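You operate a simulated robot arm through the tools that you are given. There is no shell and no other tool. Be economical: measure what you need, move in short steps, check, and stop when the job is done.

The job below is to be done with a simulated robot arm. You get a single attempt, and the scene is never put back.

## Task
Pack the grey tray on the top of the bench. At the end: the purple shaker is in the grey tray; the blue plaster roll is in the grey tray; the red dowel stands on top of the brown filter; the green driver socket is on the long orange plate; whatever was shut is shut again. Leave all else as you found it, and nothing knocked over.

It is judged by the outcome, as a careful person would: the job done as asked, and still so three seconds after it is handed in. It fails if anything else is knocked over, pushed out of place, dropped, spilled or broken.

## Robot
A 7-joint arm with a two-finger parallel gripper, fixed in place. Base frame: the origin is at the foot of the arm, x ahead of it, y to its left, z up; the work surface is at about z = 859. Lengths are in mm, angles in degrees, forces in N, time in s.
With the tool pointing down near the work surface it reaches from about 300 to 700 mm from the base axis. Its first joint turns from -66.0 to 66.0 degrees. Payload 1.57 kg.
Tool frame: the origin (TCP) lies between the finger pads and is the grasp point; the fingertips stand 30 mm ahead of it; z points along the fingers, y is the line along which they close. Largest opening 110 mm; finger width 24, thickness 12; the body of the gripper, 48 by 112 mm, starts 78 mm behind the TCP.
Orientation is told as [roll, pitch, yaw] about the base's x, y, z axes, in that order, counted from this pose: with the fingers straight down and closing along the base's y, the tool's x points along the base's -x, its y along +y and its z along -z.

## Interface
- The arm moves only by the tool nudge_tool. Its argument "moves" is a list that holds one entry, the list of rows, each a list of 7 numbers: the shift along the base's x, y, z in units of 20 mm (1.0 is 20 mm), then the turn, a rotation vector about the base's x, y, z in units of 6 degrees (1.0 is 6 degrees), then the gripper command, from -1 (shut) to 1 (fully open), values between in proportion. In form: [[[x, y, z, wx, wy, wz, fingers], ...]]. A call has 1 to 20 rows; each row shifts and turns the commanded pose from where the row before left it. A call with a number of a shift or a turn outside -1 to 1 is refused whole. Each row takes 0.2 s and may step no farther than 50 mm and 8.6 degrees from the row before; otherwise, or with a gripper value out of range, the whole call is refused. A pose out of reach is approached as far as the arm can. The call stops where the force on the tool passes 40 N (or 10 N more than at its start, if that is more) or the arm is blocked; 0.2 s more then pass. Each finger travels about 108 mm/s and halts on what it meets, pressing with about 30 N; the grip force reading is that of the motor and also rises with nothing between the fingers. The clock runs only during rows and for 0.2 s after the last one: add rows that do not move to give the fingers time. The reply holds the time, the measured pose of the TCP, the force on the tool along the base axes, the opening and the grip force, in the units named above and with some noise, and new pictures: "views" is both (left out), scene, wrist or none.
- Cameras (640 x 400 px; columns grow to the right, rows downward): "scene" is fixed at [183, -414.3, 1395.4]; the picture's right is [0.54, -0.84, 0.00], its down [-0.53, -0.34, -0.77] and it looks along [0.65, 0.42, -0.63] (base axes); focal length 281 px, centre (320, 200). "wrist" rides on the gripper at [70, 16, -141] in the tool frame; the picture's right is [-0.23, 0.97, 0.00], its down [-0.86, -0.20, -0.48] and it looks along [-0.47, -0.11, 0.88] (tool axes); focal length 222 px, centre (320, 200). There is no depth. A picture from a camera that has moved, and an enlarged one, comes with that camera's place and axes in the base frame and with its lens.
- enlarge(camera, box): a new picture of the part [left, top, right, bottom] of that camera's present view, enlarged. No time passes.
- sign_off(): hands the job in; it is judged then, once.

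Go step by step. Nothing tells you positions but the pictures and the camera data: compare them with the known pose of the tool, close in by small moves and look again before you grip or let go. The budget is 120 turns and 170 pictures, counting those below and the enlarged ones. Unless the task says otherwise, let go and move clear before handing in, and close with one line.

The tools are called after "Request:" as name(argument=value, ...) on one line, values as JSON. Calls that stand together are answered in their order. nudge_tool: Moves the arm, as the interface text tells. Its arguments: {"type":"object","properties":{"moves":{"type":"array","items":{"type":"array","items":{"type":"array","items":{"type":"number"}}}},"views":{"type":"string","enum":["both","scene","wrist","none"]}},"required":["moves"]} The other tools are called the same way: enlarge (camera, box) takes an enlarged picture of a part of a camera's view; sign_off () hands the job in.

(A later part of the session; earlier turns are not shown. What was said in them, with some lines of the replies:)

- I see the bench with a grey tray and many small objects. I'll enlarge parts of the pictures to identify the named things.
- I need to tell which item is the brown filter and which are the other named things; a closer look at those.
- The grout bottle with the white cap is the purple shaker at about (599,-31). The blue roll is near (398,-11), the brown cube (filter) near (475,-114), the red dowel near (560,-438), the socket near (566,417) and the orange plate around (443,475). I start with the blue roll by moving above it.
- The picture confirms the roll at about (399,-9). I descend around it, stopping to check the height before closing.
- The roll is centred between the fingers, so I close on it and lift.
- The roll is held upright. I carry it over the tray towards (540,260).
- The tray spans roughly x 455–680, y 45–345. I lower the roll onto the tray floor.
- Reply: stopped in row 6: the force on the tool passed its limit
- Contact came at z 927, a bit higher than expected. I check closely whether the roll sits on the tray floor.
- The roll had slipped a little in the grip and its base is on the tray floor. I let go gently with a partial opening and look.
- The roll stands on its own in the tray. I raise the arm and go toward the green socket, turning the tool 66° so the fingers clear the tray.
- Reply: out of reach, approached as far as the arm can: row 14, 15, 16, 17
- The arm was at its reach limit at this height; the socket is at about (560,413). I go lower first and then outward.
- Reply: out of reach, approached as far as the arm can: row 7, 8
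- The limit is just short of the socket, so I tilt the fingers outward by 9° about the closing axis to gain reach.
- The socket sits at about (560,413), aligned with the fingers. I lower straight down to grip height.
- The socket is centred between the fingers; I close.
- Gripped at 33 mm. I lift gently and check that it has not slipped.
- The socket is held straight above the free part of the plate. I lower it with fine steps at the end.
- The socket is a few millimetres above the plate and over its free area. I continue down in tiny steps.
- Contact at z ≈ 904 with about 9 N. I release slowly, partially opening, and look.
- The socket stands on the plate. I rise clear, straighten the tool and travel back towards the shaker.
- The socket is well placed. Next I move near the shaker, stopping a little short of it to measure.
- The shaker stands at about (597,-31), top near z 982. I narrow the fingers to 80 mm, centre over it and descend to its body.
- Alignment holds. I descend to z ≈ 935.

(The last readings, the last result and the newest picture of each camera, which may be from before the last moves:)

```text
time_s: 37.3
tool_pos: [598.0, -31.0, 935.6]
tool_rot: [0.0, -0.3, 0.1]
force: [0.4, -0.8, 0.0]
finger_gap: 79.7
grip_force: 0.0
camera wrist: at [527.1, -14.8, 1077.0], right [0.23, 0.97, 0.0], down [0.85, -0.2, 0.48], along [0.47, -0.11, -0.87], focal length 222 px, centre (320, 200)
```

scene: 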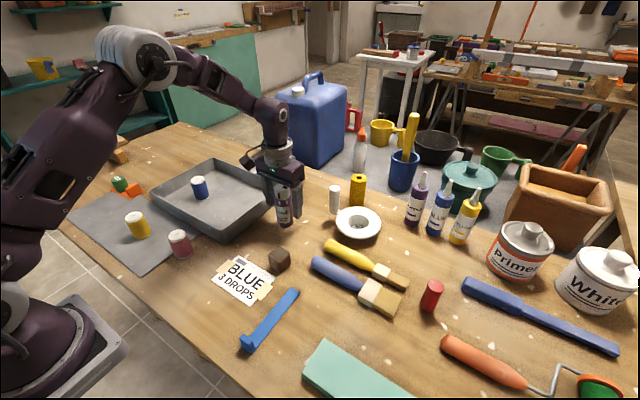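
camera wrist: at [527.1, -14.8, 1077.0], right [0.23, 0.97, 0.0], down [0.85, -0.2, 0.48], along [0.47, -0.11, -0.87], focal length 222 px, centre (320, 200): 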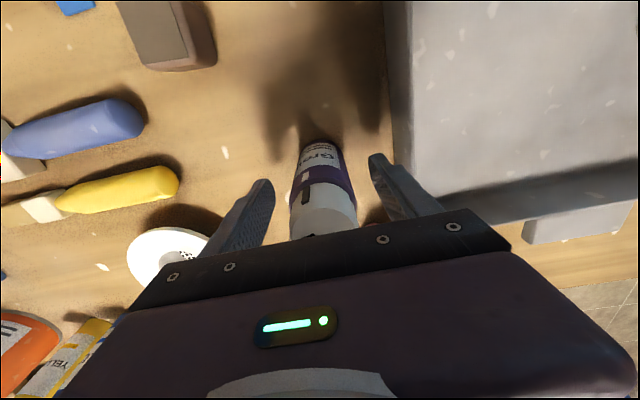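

The bottle is between the fingers. I close and lift a little, slowly.

Request:
nudge_tool(moves=[[[0, 0, 0, 0, 0, 0, 0.1], [0, 0, 0, 0, 0, 0, -0.2], [0, 0, 0, 0, 0, 0, -1], [0, 0, 0, 0, 0, 0, -1], [0, 0, 0, 0, 0, 0, -1], [0, 0, 0.2, 0, 0, 0, -1], [0, 0, 0.3, 0, 0, 0, -1], [0, 0, 0.5, 0, 0, 0, -1], [0, 0, 0, 0, 0, 0, -1]]])

Request:
enlarge(camera="scene", box=[225, 150, 345, 250])

```text
time_s: 39.3
tool_pos: [597.7, -31.4, 956.8]
tool_rot: [0.1, -0.3, 0.0]
force: [0.3, -0.8, -1.1]
finger_gap: 43.1
grip_force: 30.2
camera wrist: at [526.8, -14.9, 1097.7], right [0.23, 0.97, 0.0], down [0.85, -0.2, 0.48], along [0.47, -0.11, -0.87], focal length 222 px, centre (320, 200)
```

scene: 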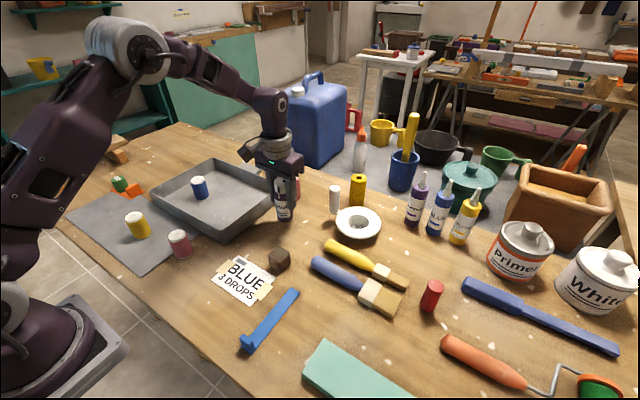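
wrist: 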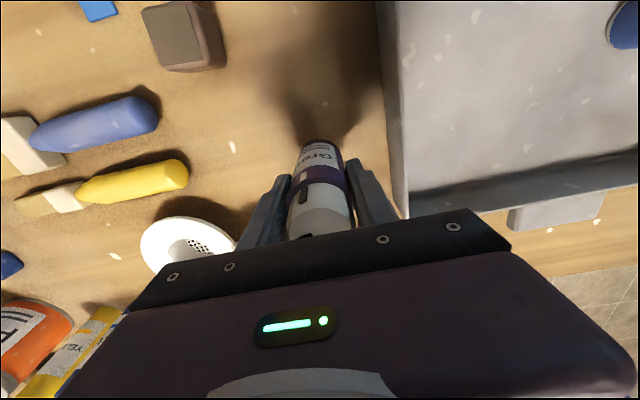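

```text
4.00 times, centred on (285, 200) of scene
camera zoom: at [183.0, -414.3, 1395.4], right [0.54, -0.84, 0.0], down [-0.53, -0.34, -0.77], along [0.65, 0.42, -0.63], focal length 1122 px, centre (460, 200)
```

zoom: 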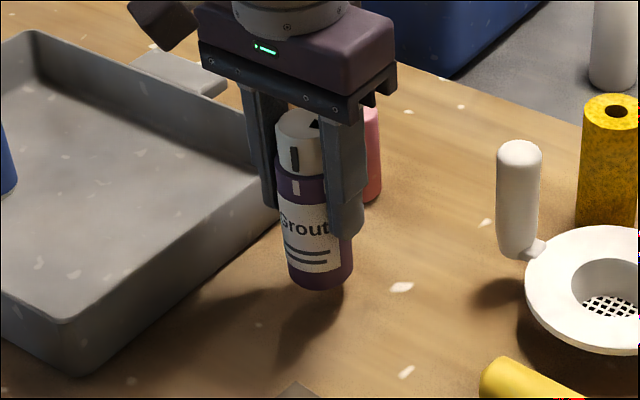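

The shaker is held firmly. I lift it above the tray rim and carry it to about (575,145).

Request:
nudge_tool(moves=[[[0, 0, 0.6, 0, 0, 0, -1], [0, 0, 0.8, 0, 0, 0, -1], [0, 0, 0.8, 0, 0, 0, -1], [0, 0, 0.8, 0, 0, 0, -1], [0, 0.4, 0, 0, 0, 0, -1], [-0.1, 0.8, 0, 0, 0, 0, -1], [-0.2, 0.8, 0, 0, 0, 0, -1], [-0.2, 0.8, 0, 0, 0, 0, -1], [-0.2, 0.8, 0, 0, 0, 0, -1], [-0.1, 0.8, 0, 0, 0, 0, -1], [-0.1, 0.8, 0, 0, 0, 0, -1], [-0.1, 0.8, 0, 0, 0, 0, -1], [-0.1, 0.8, 0, 0, 0, 0, -1], [0, 0.8, 0, 0, 0, 0, -1], [0, 0.8, 0, 0, 0, 0, -1], [0, 0.4, 0, 0, 0, 0, -1], [0, 0, 0, 0, 0, 0, -1]]])

Request:
enlarge(camera="scene", box=[165, 130, 305, 250])

```text
time_s: 42.9
tool_pos: [575.5, 145.1, 1017.7]
tool_rot: [0.1, -0.3, 0.0]
force: [0.4, 0.8, -1.7]
finger_gap: 43.5
grip_force: 30.0
camera wrist: at [505.2, 161.6, 1157.5], right [0.23, 0.97, 0.0], down [0.85, -0.2, 0.48], along [0.47, -0.11, -0.87], focal length 222 px, centre (320, 200)
```

scene: 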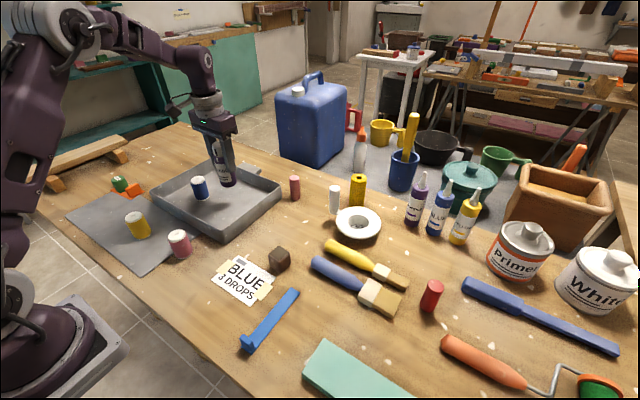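
wrist: 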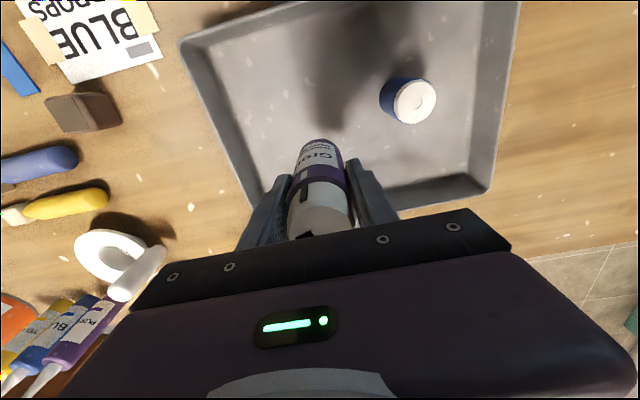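

```text
3.33 times, centred on (235, 190) of scene
camera zoom: at [183.0, -414.3, 1395.4], right [0.54, -0.84, 0.0], down [-0.53, -0.34, -0.77], along [0.65, 0.42, -0.63], focal length 935 px, centre (603, 233)
```

zoom: 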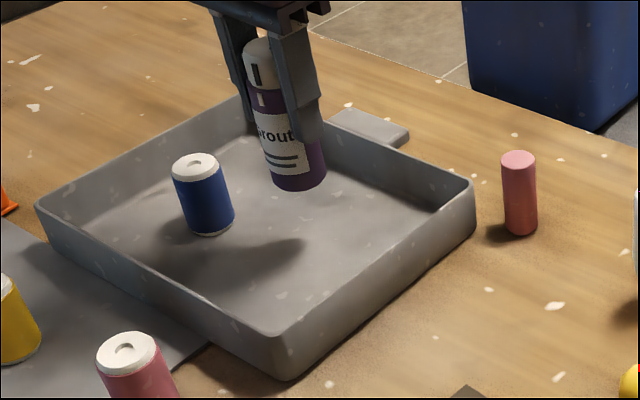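

It is over the tray, well away from the roll and walls. I lower it with small final steps.

Request:
nudge_tool(moves=[[[0, 0, -0.8, 0, 0, 0, -1], [0, 0, -0.9, 0, 0, 0, -1], [0, 0, -0.9, 0, 0, 0, -1], [0, 0, -0.6, 0, 0, 0, -1], [0, 0, -0.2, 0, 0, 0, -1], [0, 0, -0.12, 0, 0, 0, -1], [0, 0, -0.1, 0, 0, 0, -1], [0, 0, -0.1, 0, 0, 0, -1], [0, 0, 0, 0, 0, 0, -1]]], views="none")

```text
time_s: 44.9
tool_pos: [577.9, 146.3, 942.5]
tool_rot: [0.2, -0.7, 0.0]
force: [7.3, -0.8, 22.2]
finger_gap: 43.3
grip_force: 30.3
```

Firm contact with the tray floor. I ease up a touch and look before releasing.

Request:
nudge_tool(moves=[[[0, 0, 0.1, 0, 0, 0, -1], [0, 0, 0, 0, 0, 0, -1]]], views="none")

Request:
enlarge(camera="scene", box=[165, 130, 305, 250])

```text
time_s: 45.5
tool_pos: [575.6, 144.9, 942.3]
tool_rot: [0.1, -0.2, -0.1]
force: [-0.5, -0.2, -2.2]
finger_gap: 43.0
grip_force: 29.8
```

```text
3.33 times, centred on (235, 190) of scene
camera zoom: at [183.0, -414.3, 1395.4], right [0.54, -0.84, 0.0], down [-0.53, -0.34, -0.77], along [0.65, 0.42, -0.63], focal length 935 px, centre (603, 233)
```

zoom: 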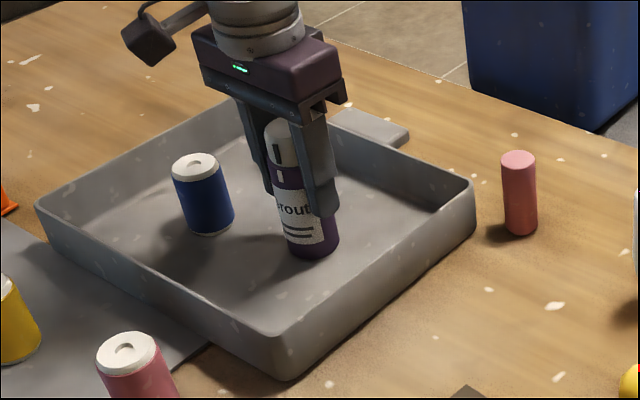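

The shaker is upright with its base just at the floor. I open and check.

Request:
nudge_tool(moves=[[[0, 0, -0.04, 0, 0, 0, -0.15], [0, 0, 0, 0, 0, 0, 0], [0, 0, 0, 0, 0, 0, 0.3], [0, 0, 0, 0, 0, 0, 0.4], [0, 0, 0, 0, 0, 0, 0.4]]], views="none")

Request:
nudge_tool(moves=[[[0, 0, 0.5, 0, 0, 0, 0.4], [0, 0, 1, 0, 0, 0, 0.4], [0, 0, 1, 0, 0, 0, 0.4], [0, 0, 1, 0, 0, 0, 0.4], [0, 0, 1, 0, 0, 0, 0.4], [0, 0, 1, 0, 0, 0, 0.4], [0, 0, 1, 0, 0, 0, 0.4]]], views="scene")

Request:
enlarge(camera="scene", box=[380, 240, 480, 330])

```text
time_s: 46.7
tool_pos: [577.4, 144.5, 944.1]
tool_rot: [0.1, -0.4, 0.0]
force: [0.0, 0.6, -0.3]
finger_gap: 77.0
grip_force: 0.0
```

```text
time_s: 48.3
tool_pos: [576.3, 144.4, 1072.5]
tool_rot: [0.1, -0.4, 0.0]
force: [0.2, 0.1, -0.2]
finger_gap: 76.9
grip_force: 0.1
```

scene: 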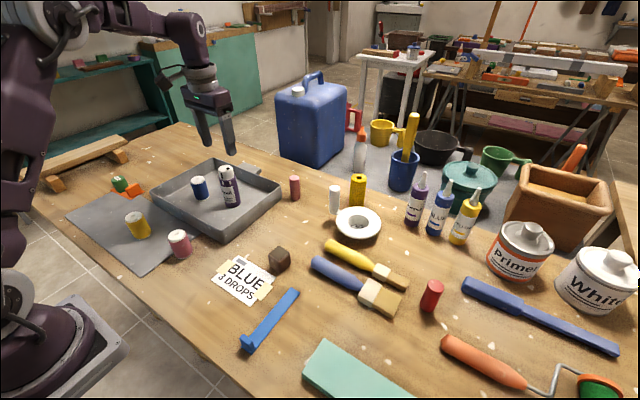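

```text
4.44 times, centred on (430, 285) of scene
camera zoom: at [183.0, -414.3, 1395.4], right [0.54, -0.84, 0.0], down [-0.53, -0.34, -0.77], along [0.65, 0.42, -0.63], focal length 1247 px, centre (-169, -178)
```

zoom: 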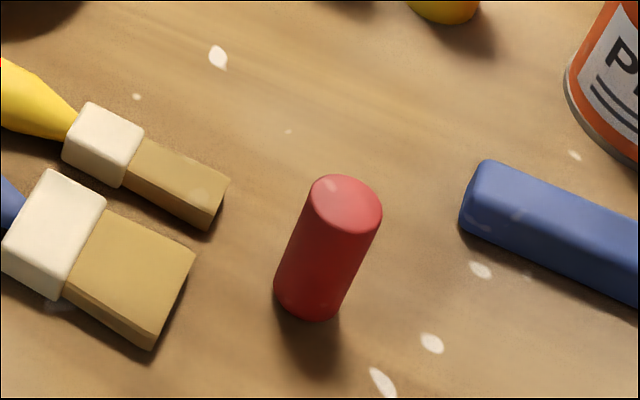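

Both items stand in the tray. The red dowel is at about (565,-430), at the edge of reach, so I will need the same outward tilt. I travel toward it, turning the tool.

Request:
nudge_tool(moves=[[[-0.3, -1, 0, 0, 0, 0, 0.4], [-0.3, -1, 0, 0, 0, 0, 0.4], [-0.3, -1, 0, 0, 0, 0, 0.4], [-0.3, -1, 0, 0, 0, 0, 0.4], [-0.3, -1, 0, 0, 0, 0, 0.4], [-0.3, -1, 0, 0, 0, 0, 0.4], [-0.3, -1, 0, 0, 0, 0, 0.4], [-0.3, -1, 0, 0, 0, -1, 0.4], [-0.3, -1, 0, 0, 0, -1, 0.4], [-0.3, -1, 0, 0, 0, -1, 0.4], [-0.3, -1, 0, 0, 0, -1, 0.4], [-0.3, -1, 0, 0, 0, -1, 0.4], [-0.3, -1, 0, 0, 0, -1, 0.4], [-0.3, -1, 0, 0, 0, -1, 0.4], [-0.3, -1, 0, 0, 0, -1, 0.4], [0, -1, 0, 0, 0, -1, 0.4], [0, -1, 0, 0, 0, -1, 0.4], [0, -1, 0, 0, 0, -1, 0.4]]], views="none")

Request:
nudge_tool(moves=[[[0, -1, 0, 0, 0, 0, 0.2], [0.2, -1, 0, 0, 0, 0, 0.2], [0.2, -1, -0.2, 0, 0, 0, 0.2], [0.2, -1, -0.5, 0, 0, 0, 0.2], [0.2, -1, -0.5, 0, 0, 0, 0.2], [0.2, -1, -0.5, 0, 0, 0, 0.2], [0, 0, 0, 0, 0, 0, 0.2]]])

```text
time_s: 52.1
tool_pos: [486.0, -214.8, 1072.9]
tool_rot: [0.1, -0.4, -66.1]
force: [-0.6, 1.1, -0.2]
finger_gap: 76.9
grip_force: 0.0
```

```text
time_s: 53.7
tool_pos: [505.5, -335.5, 1037.6]
tool_rot: [0.0, -0.4, -66.0]
force: [0.4, -0.3, -0.4]
finger_gap: 65.8
grip_force: 0.1
camera wrist: at [490.9, -264.8, 1178.9], right [0.98, 0.19, 0.0], down [0.16, -0.86, 0.48], along [0.1, -0.48, -0.87], focal length 222 px, centre (320, 200)
```

scene: 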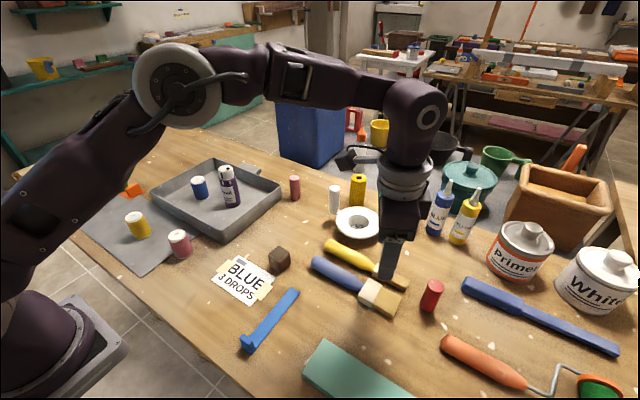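
wrist: 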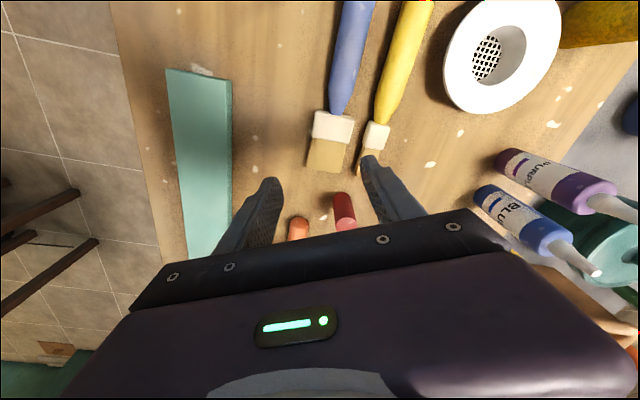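

The dowel is at about (561,-430). I tilt the fingers outward 15° and move over it, staying above its top.

Request:
nudge_tool(moves=[[[0, 0, 0, -0.76, -0.34, 0, 0.2], [0, 0, 0, -0.76, -0.34, 0, 0.2], [0, 0, 0, -0.76, -0.34, 0, 0.2], [0.3, -0.7, -0.9, 0, 0, 0, 0.2], [0.5, -0.8, -0.9, 0, 0, 0, 0.2], [0.5, -0.8, -0.5, 0, 0, 0, 0.2], [0.5, -0.8, -0.4, 0, 0, 0, 0.2], [0.5, -0.8, -0.3, 0, 0, 0, 0.2], [0.35, -0.6, 0, 0, 0, 0, 0.2], [0, 0, 0, 0, 0, 0, 0.2]]])

```text
time_s: 55.9
tool_pos: [560.5, -426.5, 978.8]
tool_rot: [0.3, -15.5, -65.9]
force: [-0.2, 0.7, -0.3]
finger_gap: 66.0
grip_force: 0.0
camera wrist: at [531.5, -323.1, 1097.0], right [0.98, 0.2, 0.06], down [0.1, -0.72, 0.69], along [0.18, -0.67, -0.72], focal length 222 px, centre (320, 200)
```

scene: 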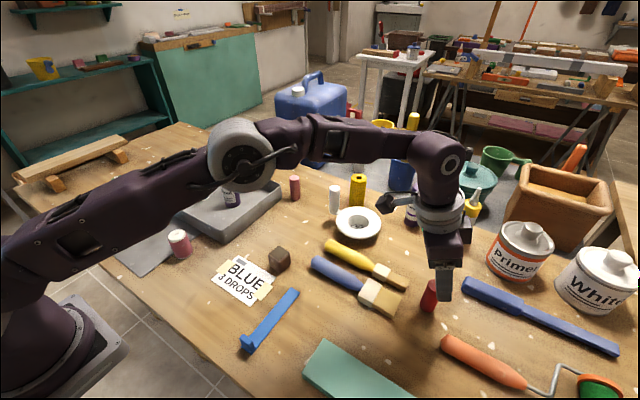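
wrist: 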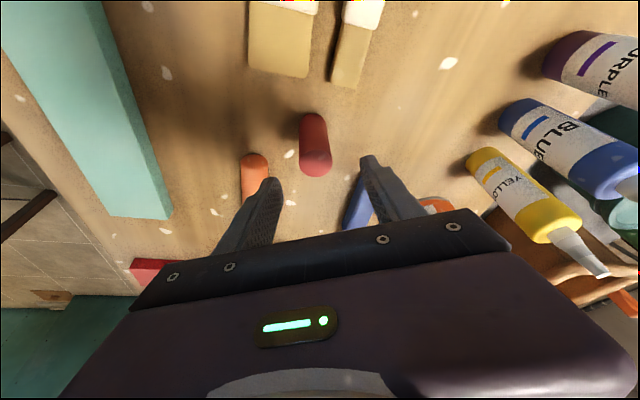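

The dowel is aligned at about (561,-430). I narrow the fingers slightly and descend vertically.

Request:
nudge_tool(moves=[[[0, -0.05, -0.4, 0, 0, 0, 0.05], [0, 0, -0.8, 0, 0, 0, 0.05], [0, 0, -0.8, 0, 0, 0, 0.05], [0, 0, -0.8, 0, 0, 0, 0.05], [0, 0, -0.8, 0, 0, 0, 0.05], [0, 0, 0, 0, 0, 0, 0.05]]])

Request:
enlarge(camera="scene", box=[380, 220, 490, 350])

```text
time_s: 57.3
tool_pos: [558.5, -426.6, 906.1]
tool_rot: [0.2, -15.4, -66.0]
force: [0.8, 0.8, 0.1]
finger_gap: 57.9
grip_force: 0.2
camera wrist: at [530.6, -323.6, 1024.3], right [0.98, 0.2, 0.06], down [0.1, -0.72, 0.69], along [0.18, -0.67, -0.72], focal length 222 px, centre (320, 200)
```

scene: 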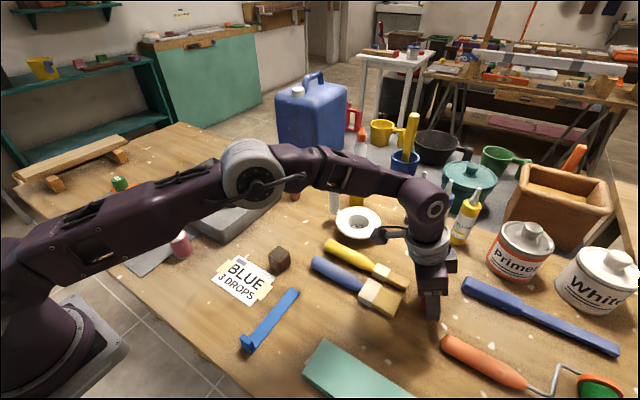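
wrist: 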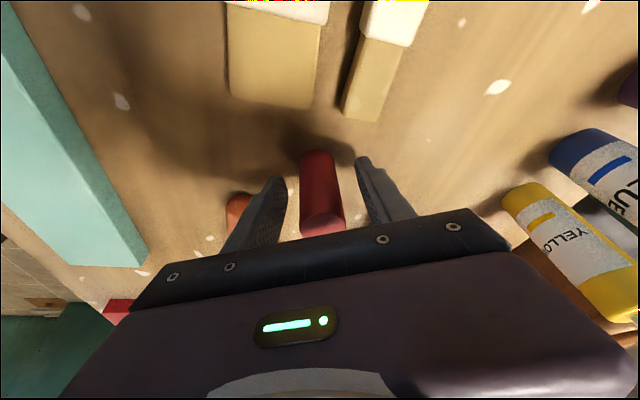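

```text
3.08 times, centred on (435, 285) of scene
camera zoom: at [183.0, -414.3, 1395.4], right [0.54, -0.84, 0.0], down [-0.53, -0.34, -0.77], along [0.65, 0.42, -0.63], focal length 863 px, centre (-34, -62)
```

zoom: 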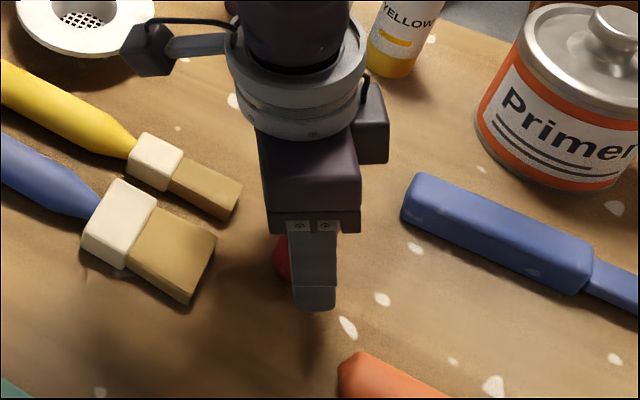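

The dowel is centred between the fingers. I close and lift slowly.

Request:
nudge_tool(moves=[[[0, 0, 0, 0, 0, 0, -0.2], [0, 0, 0, 0, 0, 0, -0.5], [0, 0, 0, 0, 0, 0, -1], [0, 0, 0, 0, 0, 0, -1], [0, 0, 0, 0, 0, 0, -1], [0, 0, 0.2, 0, 0, 0, -1], [0, 0, 0.4, 0, 0, 0, -1], [0, 0, 0.6, 0, 0, 0, -1], [0, 0, 0.8, 0, 0, 0, -1], [0, 0, 0.8, 0, 0, 0, -1], [-0.2, 0.2, 0.6, 0, 0, 0, -1], [-0.4, 0.4, 0.6, 0, 0, 0, -1], [0, 0, 0, 0, 0, 0, -1]]])

Request:
enlarge(camera="scene", box=[380, 200, 490, 330])

Request:
enlarge(camera="wrist", box=[240, 130, 400, 240])

```text
time_s: 60.1
tool_pos: [547.3, -414.2, 987.9]
tool_rot: [0.2, -15.5, -65.9]
force: [0.3, 0.6, -0.6]
finger_gap: 28.1
grip_force: 30.0
camera wrist: at [518.5, -311.5, 1105.1], right [0.98, 0.2, 0.06], down [0.1, -0.72, 0.69], along [0.18, -0.67, -0.72], focal length 222 px, centre (320, 200)
```

scene: 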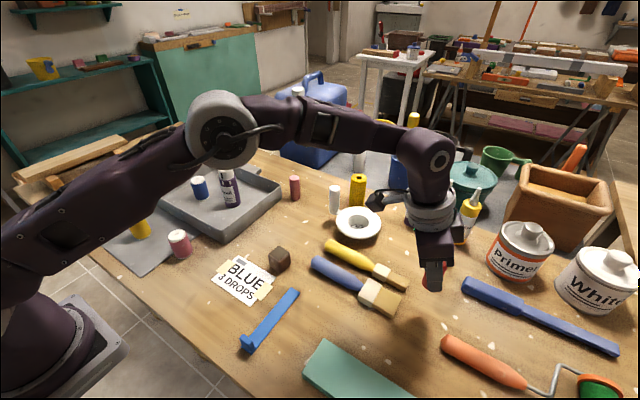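
wrist: 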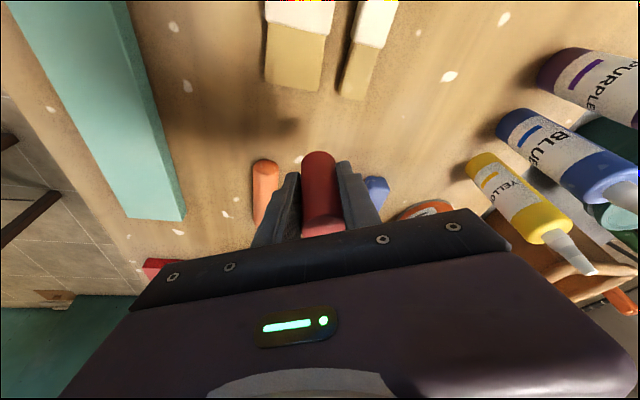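

```text
3.08 times, centred on (435, 265) of scene
camera zoom: at [183.0, -414.3, 1395.4], right [0.54, -0.84, 0.0], down [-0.53, -0.34, -0.77], along [0.65, 0.42, -0.63], focal length 863 px, centre (-34, 0)
```

zoom: 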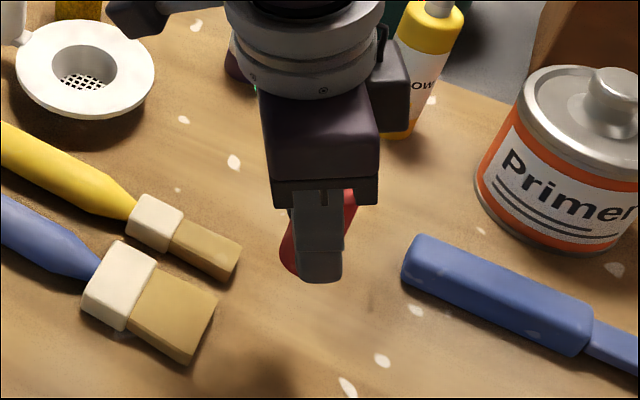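

```text
3.64 times, centred on (320, 185) of wrist
camera zoom: at [518.5, -311.5, 1105.1], right [0.98, 0.2, 0.06], down [0.1, -0.72, 0.69], along [0.18, -0.67, -0.72], focal length 808 px, centre (320, 254)
```

zoom: 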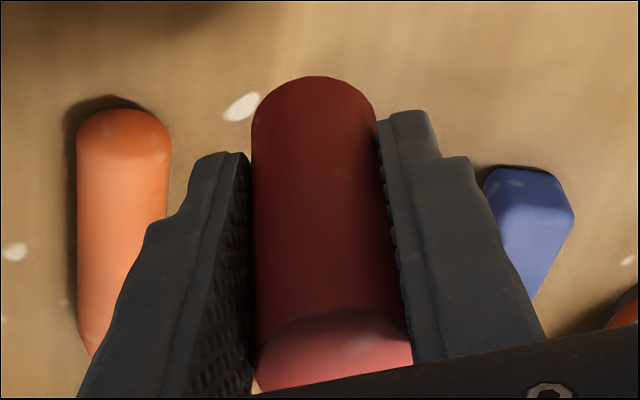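

The dowel is held (28 mm). I carry it toward the brown cube, stopping slightly beyond it so the wrist camera can see the cube.

Request:
nudge_tool(moves=[[[-0.2, 0.5, 0.3, 0, 0, 0, -1], [-0.2, 0.9, 0.3, 0, 0, 0, -1], [-0.2, 0.96, 0, 0, 0, 0, -1], [-0.2, 0.96, 0, 0, 0, 0, -1], [-0.2, 0.96, 0, 0, 0, 0, -1], [-0.2, 0.96, 0, 0, 0, 0, -1], [-0.2, 0.96, 0, 0, 0, 0, -1], [-0.2, 0.96, 0, 0, 0, 0, -1], [-0.2, 0.96, 0, 0, 0, 0, -1], [-0.2, 0.96, 0, 0, 0, 0, -1], [-0.2, 0.96, 0, 0, 0, 0, -1], [-0.2, 0.96, 0, 0, 0, 0, -1], [-0.2, 0.96, 0, 0, 0, 0, -1], [-0.2, 0.96, 0, 0, 0, 0, -1], [-0.2, 0.96, 0, 0, 0, 0, -1], [-0.2, 0.96, 0, 0, 0, 0, -1], [-0.2, 0.96, 0, 0, 0, 0, -1], [0, 0.96, 0, 0, 0, 0, -1], [0, 0.5, 0, 0, 0, 0, -1], [0, 0, 0, 0, 0, 0, -1]]])

Request:
enlarge(camera="scene", box=[220, 170, 330, 290])

Request:
enlarge(camera="wrist", box=[220, 80, 420, 240])

```text
time_s: 64.3
tool_pos: [479.2, -69.6, 999.2]
tool_rot: [0.1, -15.4, -66.0]
force: [0.8, -0.2, -0.6]
finger_gap: 27.9
grip_force: 29.7
camera wrist: at [451.0, 33.1, 1118.3], right [0.98, 0.2, 0.06], down [0.1, -0.72, 0.69], along [0.18, -0.67, -0.72], focal length 222 px, centre (320, 200)
```

scene: 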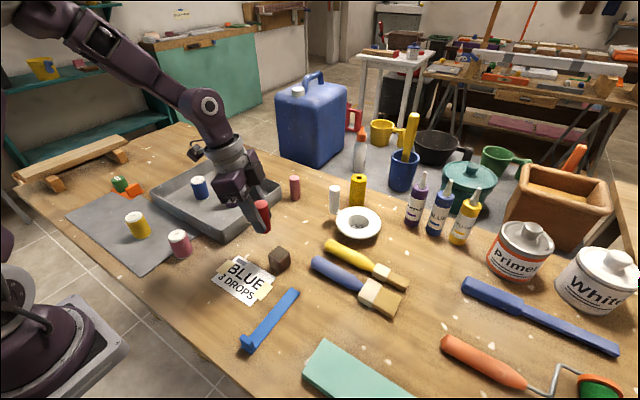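
wrist: 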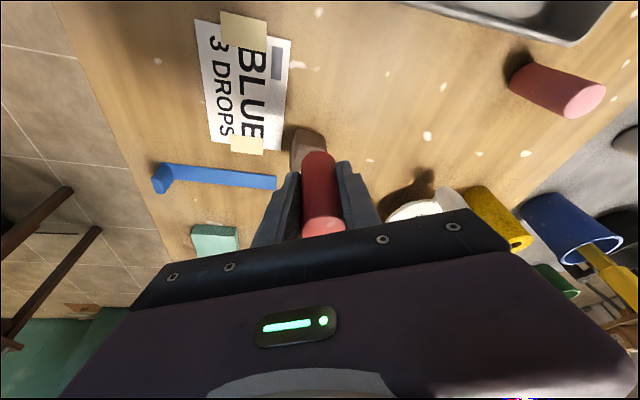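

```text
3.33 times, centred on (275, 230) of scene
camera zoom: at [183.0, -414.3, 1395.4], right [0.54, -0.84, 0.0], down [-0.53, -0.34, -0.77], along [0.65, 0.42, -0.63], focal length 935 px, centre (470, 100)
```

zoom: 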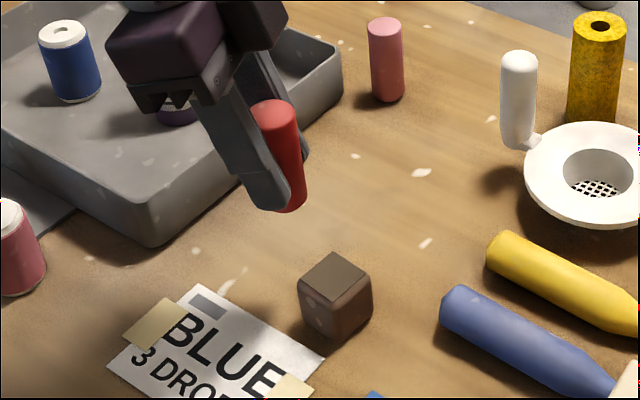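

```text
2.50 times, centred on (320, 160) of wrist
camera zoom: at [451.0, 33.1, 1118.3], right [0.98, 0.2, 0.06], down [0.1, -0.72, 0.69], along [0.18, -0.67, -0.72], focal length 555 px, centre (320, 300)
```

zoom: 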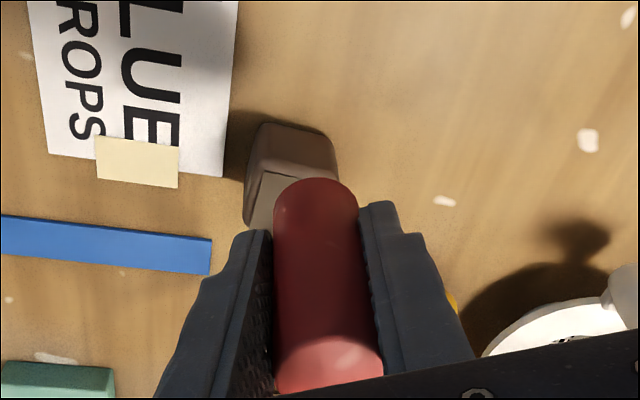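

The dowel looks upright and the cube lies at about (481,-111), its top near z 898. I move over it and lower to about 10 mm above the cube for alignment.

Request:
nudge_tool(moves=[[[0, -0.6, 0, 0, 0, 0, -1], [0, -0.7, 0, 0, 0, 0, -1], [0, -0.6, 0, 0, 0, 0, -1], [0, 0, -0.7, 0, 0, 0, -1], [0, 0, -0.7, 0, 0, 0, -1], [0, 0, -0.5, 0, 0, 0, -1], [0, 0, 0, 0, 0, 0, -1]]])

Request:
enlarge(camera="scene", box=[240, 200, 310, 280])

Request:
enlarge(camera="wrist", box=[260, 110, 380, 240])

```text
time_s: 65.9
tool_pos: [479.9, -106.7, 960.6]
tool_rot: [0.2, -15.4, -66.0]
force: [0.1, 0.0, -0.2]
finger_gap: 27.8
grip_force: 30.3
camera wrist: at [451.8, -4.4, 1079.4], right [0.98, 0.2, 0.06], down [0.1, -0.72, 0.69], along [0.18, -0.67, -0.72], focal length 222 px, centre (320, 200)
```

scene: 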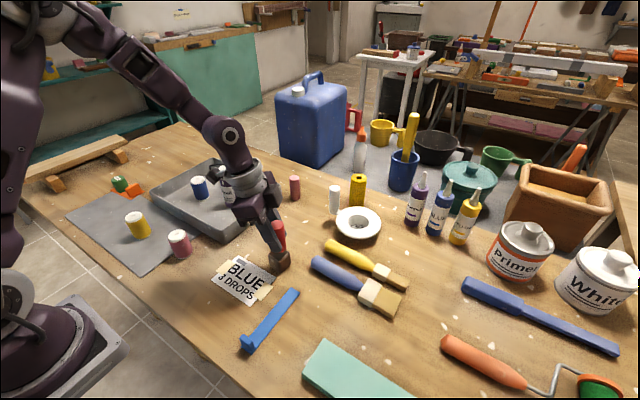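
wrist: 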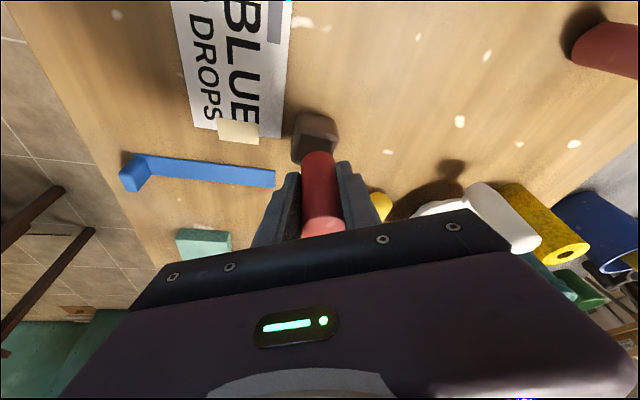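

```text
5.00 times, centred on (275, 240) of scene
camera zoom: at [183.0, -414.3, 1395.4], right [0.54, -0.84, 0.0], down [-0.53, -0.34, -0.77], along [0.65, 0.42, -0.63], focal length 1403 px, centre (545, 0)
```

zoom: 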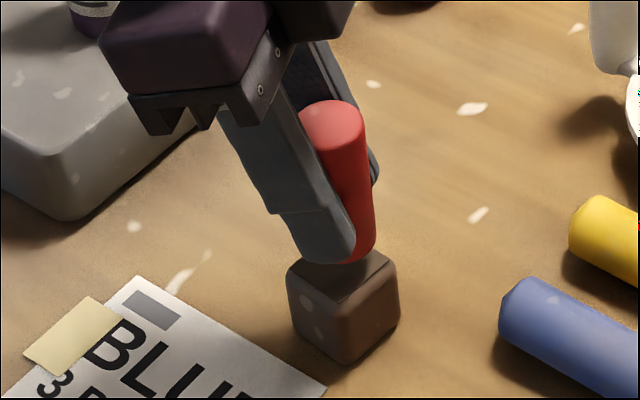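

```text
3.08 times, centred on (320, 175) of wrist
camera zoom: at [451.8, -4.4, 1079.4], right [0.98, 0.2, 0.06], down [0.1, -0.72, 0.69], along [0.18, -0.67, -0.72], focal length 684 px, centre (320, 277)
```

zoom: 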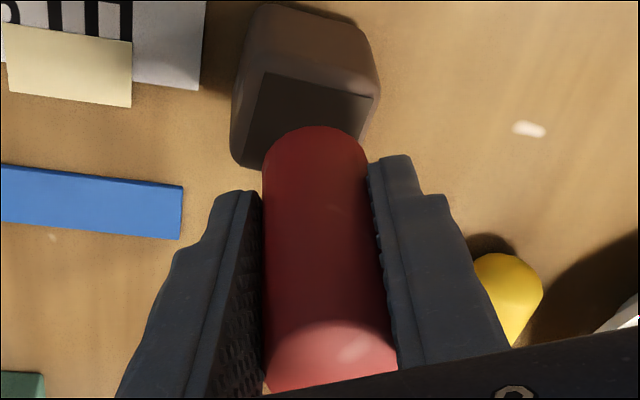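

Both views suggest the dowel is about 3 mm too far toward -y. I correct that, then lower in small steps until contact.

Request:
nudge_tool(moves=[[[-0.05, 0.15, 0, 0, 0, 0, -1], [0, 0, -0.3, 0, 0, 0, -1], [0, 0, -0.25, 0, 0, 0, -1], [0, 0, 0, 0, 0, 0, -1]]], views="wrist")

Request:
enlarge(camera="scene", box=[240, 200, 310, 280])

Request:
enlarge(camera="wrist", box=[260, 110, 380, 240])

```text
time_s: 66.9
tool_pos: [478.8, -103.6, 949.5]
tool_rot: [0.4, -15.4, -66.0]
force: [-1.9, 1.8, 23.8]
finger_gap: 27.8
grip_force: 29.9
camera wrist: at [449.7, -0.9, 1067.9], right [0.98, 0.2, 0.07], down [0.1, -0.72, 0.69], along [0.18, -0.67, -0.72], focal length 222 px, centre (320, 200)
```

wrist: 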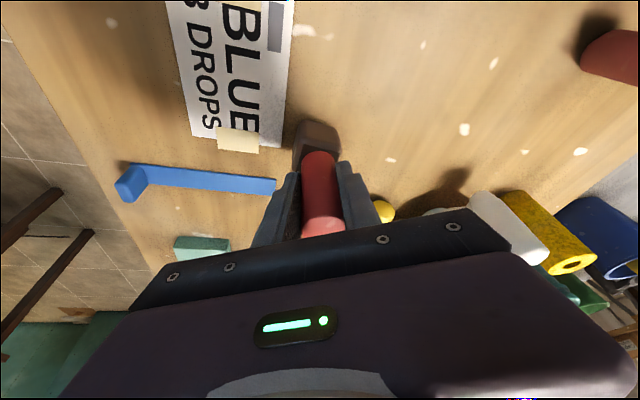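

```text
5.00 times, centred on (275, 240) of scene
camera zoom: at [182.6, -414.2, 1395.6], right [0.54, -0.84, 0.0], down [-0.53, -0.34, -0.77], along [0.65, 0.42, -0.63], focal length 1403 px, centre (545, 0)
```

zoom: 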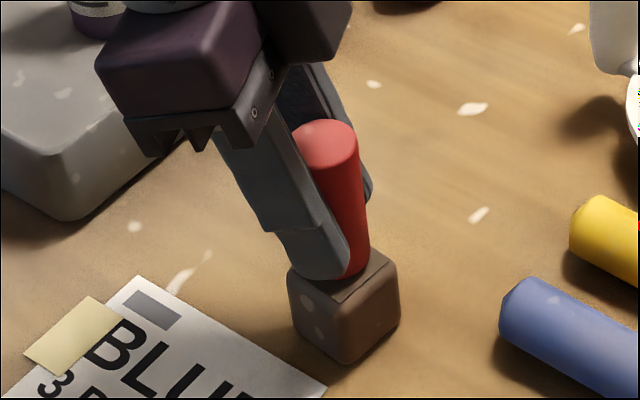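

```text
3.08 times, centred on (320, 175) of wrist
camera zoom: at [449.7, -0.9, 1067.9], right [0.98, 0.2, 0.07], down [0.1, -0.72, 0.69], along [0.18, -0.67, -0.72], focal length 684 px, centre (320, 277)
```

zoom: 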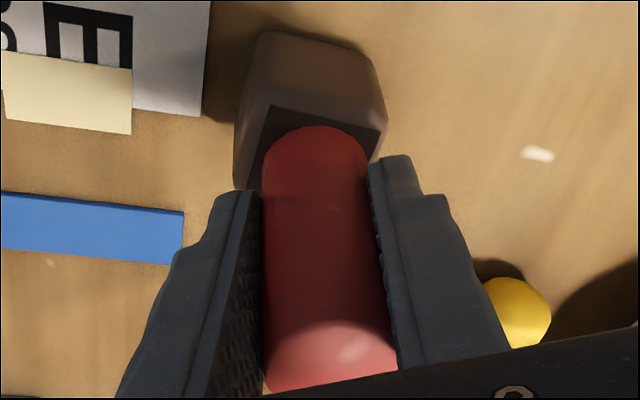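

Contact is made on the cube. Before releasing I take a sharper look at how the dowel base sits on the cube's top.

Request:
enlarge(camera="scene", box=[260, 225, 305, 280])

Request:
nudge_tool(moves=[[[0, 0, 0.03, 0, 0, 0, -1]]], views="none")

```text
7.27 times, centred on (282, 252) of scene
camera zoom: at [182.6, -414.2, 1395.6], right [0.54, -0.84, 0.0], down [-0.53, -0.34, -0.77], along [0.65, 0.42, -0.63], focal length 2041 px, centre (593, -182)
```

zoom: 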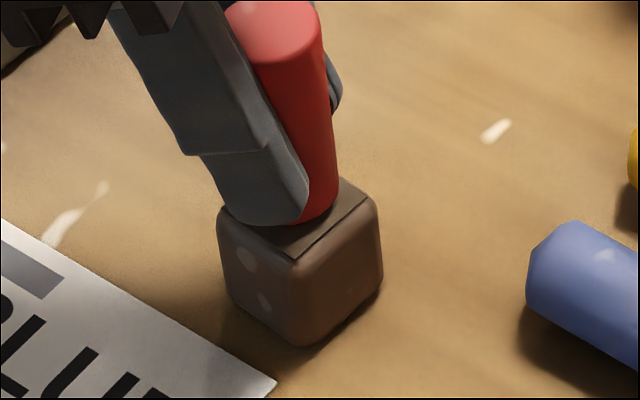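

```text
time_s: 67.3
tool_pos: [479.1, -104.0, 950.3]
tool_rot: [0.3, -15.5, -65.9]
force: [-2.7, 0.5, 21.6]
finger_gap: 27.6
grip_force: 30.1
```

The base sits on the cube top, perhaps 2–4 mm off centre away from the camera. I lift a hair, shift by 2 mm and set it down with light contact.

Request:
nudge_tool(moves=[[[0, 0, 0.3, 0, 0, 0, -1], [-0.1, -0.1, 0, 0, 0, 0, -1], [0, 0, -0.1, 0, 0, 0, -1], [0, 0, 0, 0, 0, 0, -1]]], views="none")

Request:
enlarge(camera="scene", box=[260, 225, 305, 280])

```text
time_s: 68.3
tool_pos: [477.5, -108.0, 955.2]
tool_rot: [0.1, -15.4, -66.0]
force: [-0.6, -0.5, -0.4]
finger_gap: 27.5
grip_force: 30.4
```

```text
7.27 times, centred on (282, 252) of scene
camera zoom: at [183.0, -414.3, 1395.4], right [0.54, -0.84, 0.0], down [-0.53, -0.34, -0.77], along [0.65, 0.42, -0.63], focal length 2041 px, centre (593, -182)
```

zoom: 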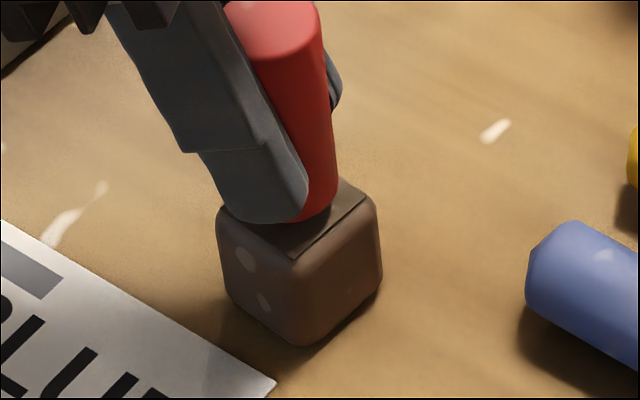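

Now it is slightly above and well centred. I lower to contact.

Request:
nudge_tool(moves=[[[0, 0, -0.1, 0, 0, 0, -1], [0, 0, -0.06, 0, 0, 0, -1], [0, 0, 0, 0, 0, 0, -1]]], views="none")

```text
time_s: 69.1
tool_pos: [474.9, -106.8, 952.3]
tool_rot: [0.3, -15.4, -66.0]
force: [0.1, -0.3, 0.0]
finger_gap: 27.7
grip_force: 29.6
```

Request:
nudge_tool(moves=[[[0, 0, -0.06, 0, 0, 0, -1], [0, 0, -0.04, 0, 0, 0, -1], [0, 0, 0, 0, 0, 0, -1]]], views="wrist")

Request:
enlarge(camera="scene", box=[260, 225, 305, 280])

Request:
enlarge(camera="wrist", box=[260, 110, 380, 240])

```text
time_s: 69.9
tool_pos: [475.5, -105.8, 949.7]
tool_rot: [0.3, -15.5, -66.0]
force: [-2.6, 4.4, 22.2]
finger_gap: 27.7
grip_force: 29.9
camera wrist: at [447.4, -2.8, 1067.9], right [0.98, 0.2, 0.06], down [0.1, -0.72, 0.69], along [0.18, -0.67, -0.72], focal length 222 px, centre (320, 200)
```

wrist: 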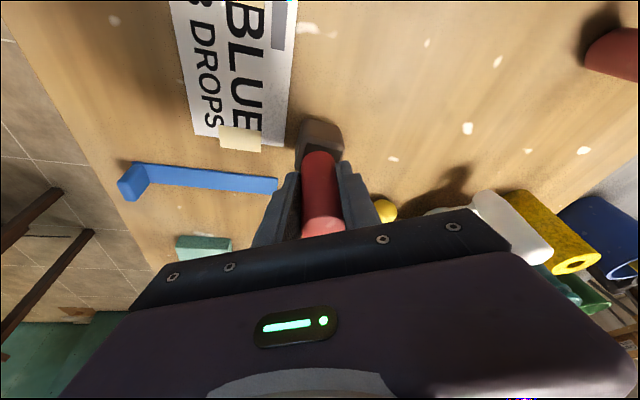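

```text
7.27 times, centred on (282, 252) of scene
camera zoom: at [182.6, -414.1, 1395.6], right [0.54, -0.84, 0.0], down [-0.53, -0.34, -0.77], along [0.65, 0.42, -0.63], focal length 2041 px, centre (593, -182)
```

zoom: 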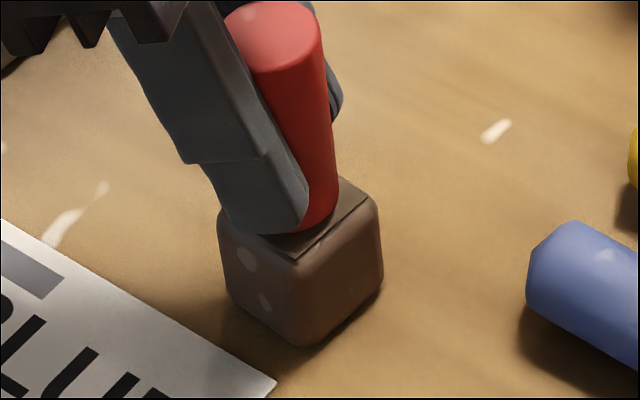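

```text
3.08 times, centred on (320, 175) of wrist
camera zoom: at [447.4, -2.8, 1067.9], right [0.98, 0.2, 0.06], down [0.1, -0.72, 0.69], along [0.18, -0.67, -0.72], focal length 684 px, centre (320, 277)
```

zoom: 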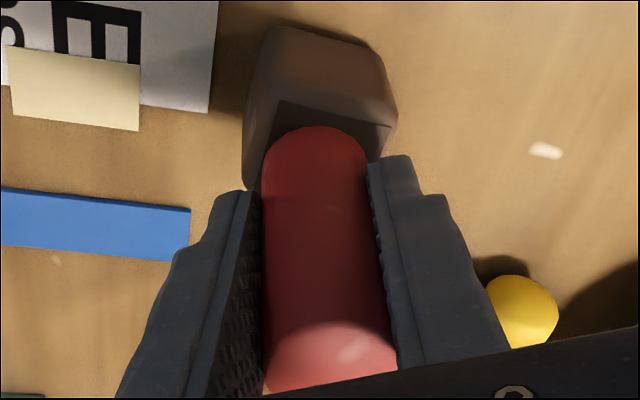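

The dowel sits well within the cube's top. I relieve the push and release slowly.

Request:
nudge_tool(moves=[[[0, 0, 0.06, 0, 0, 0, -1], [0, 0, 0, 0, 0, 0, -1]]], views="none")

```text
time_s: 70.5
tool_pos: [475.1, -105.6, 950.9]
tool_rot: [0.0, -15.4, -66.1]
force: [-0.7, 0.4, -1.2]
finger_gap: 27.7
grip_force: 30.1
```

Request:
nudge_tool(moves=[[[0, 0, -0.02, 0, 0, 0, -0.44], [0, 0, 0, 0, 0, 0, -0.38], [0, 0, 0, 0, 0, 0, -0.25], [0, 0, 0, 0, 0, 0, -0.1], [0, 0, 0, 0, 0, 0, 0.1], [0, 0, 0, 0, 0, 0, 0.1]]], views="wrist")

Request:
enlarge(camera="scene", box=[245, 205, 310, 280])

```text
time_s: 71.9
tool_pos: [476.1, -105.1, 951.4]
tool_rot: [0.1, -15.4, -66.1]
force: [0.0, -0.3, 1.0]
finger_gap: 60.8
grip_force: 0.0
camera wrist: at [447.5, -2.4, 1068.5], right [0.98, 0.2, 0.06], down [0.1, -0.72, 0.69], along [0.18, -0.67, -0.72], focal length 222 px, centre (320, 200)
```

wrist: 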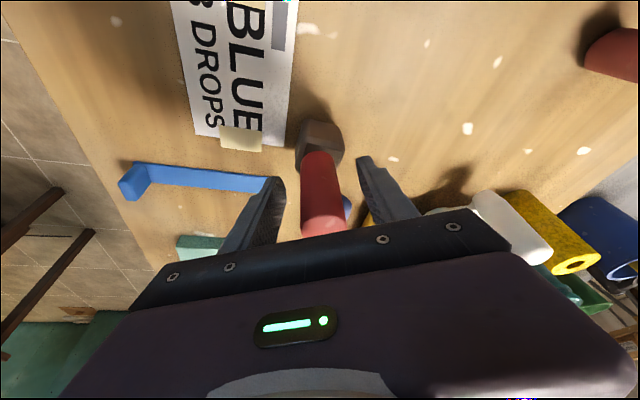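

```text
5.33 times, centred on (278, 242) of scene
camera zoom: at [183.0, -414.3, 1395.4], right [0.54, -0.84, 0.0], down [-0.53, -0.34, -0.77], along [0.65, 0.42, -0.63], focal length 1497 px, centre (547, -27)
```

zoom: 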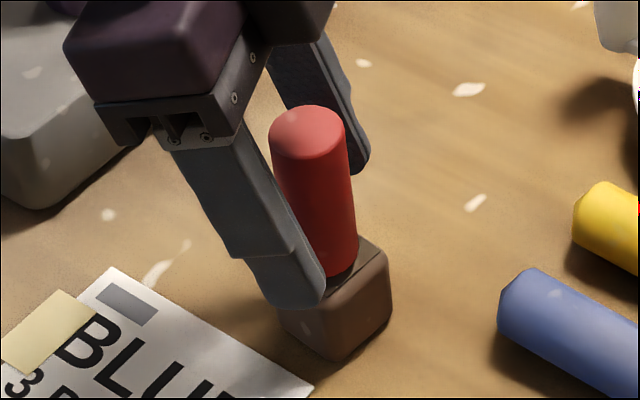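

The dowel stands on the cube with the fingers clear. I rise straight up and then move away for a final check.

Request:
nudge_tool(moves=[[[0, 0, 0.4, 0, 0, 0, 0.1], [0, 0, 0.8, 0, 0, 0, 0.1], [0, 0, 1, 0, 0, 0, 0.1], [0, 0, 1, 0, 0, 0, 0.1], [0, 0, 1, 0, 0, 0, 0.1], [0, 0, 1, 0, 0, 0, 0.1], [0, 0.2, 1, 0, 0, 0, 0.1], [-0.3, 0.8, 1, 0.76, 0.34, 0, 0.1], [-0.3, 1, 1, 0.76, 0.34, 0, 0.1], [-0.3, 1, 0.5, 0.76, 0.34, 0, 0.1], [-0.3, 1, 0, 0, 0, 0, 0.1], [-0.3, 1, 0, 0, 0, 0, 0.1], [0, 1, 0, 0, 0, 0, 0.1], [0, 0, 0, 0, 0, 0, 0.1]]], views="scene")

Request:
enlarge(camera="scene", box=[245, 205, 310, 280])

Request:
enlarge(camera="scene", box=[60, 140, 300, 290])

```text
time_s: 74.9
tool_pos: [446.2, 16.2, 1125.2]
tool_rot: [0.1, -0.4, -66.0]
force: [0.4, 0.2, 0.4]
finger_gap: 60.5
grip_force: 0.1
```

scene: 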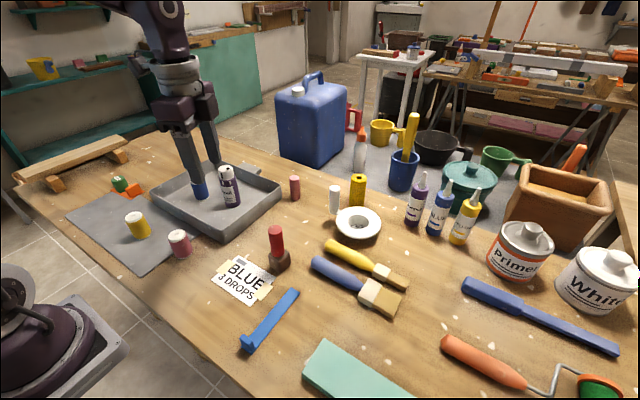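

```text
5.33 times, centred on (278, 242) of scene
camera zoom: at [183.0, -414.3, 1395.5], right [0.54, -0.84, 0.0], down [-0.53, -0.34, -0.77], along [0.65, 0.42, -0.63], focal length 1497 px, centre (547, -27)
```

zoom: 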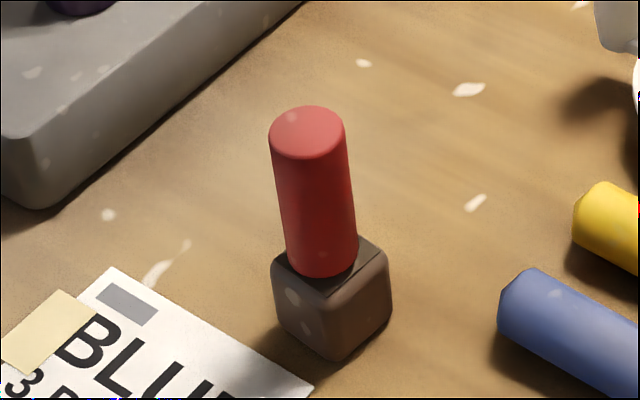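

```text
2.67 times, centred on (180, 215) of scene
camera zoom: at [183.0, -414.3, 1395.5], right [0.54, -0.84, 0.0], down [-0.53, -0.34, -0.77], along [0.65, 0.42, -0.63], focal length 748 px, centre (693, 160)
```

zoom: 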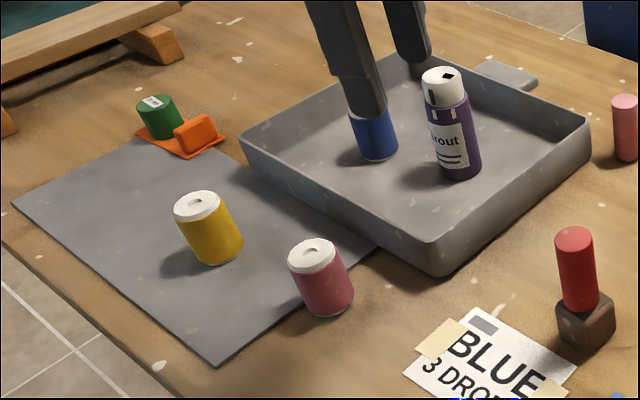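

The shaker and roll stand in the tray, the socket stands on the orange plate, the dowel stands on the brown cube, and everything else looks undisturbed. The gripper is empty and clear, so I hand the job in.

Request:
sign_off()

```text
The job is handed in.
```

I handed in the job: the purple shaker and blue plaster roll stand in the grey tray, the green socket is on the orange plate, and the red dowel stands on the brown cube, which I took to be the brown filter. Nothing had to be opened, and I saw nothing else moved or knocked over.
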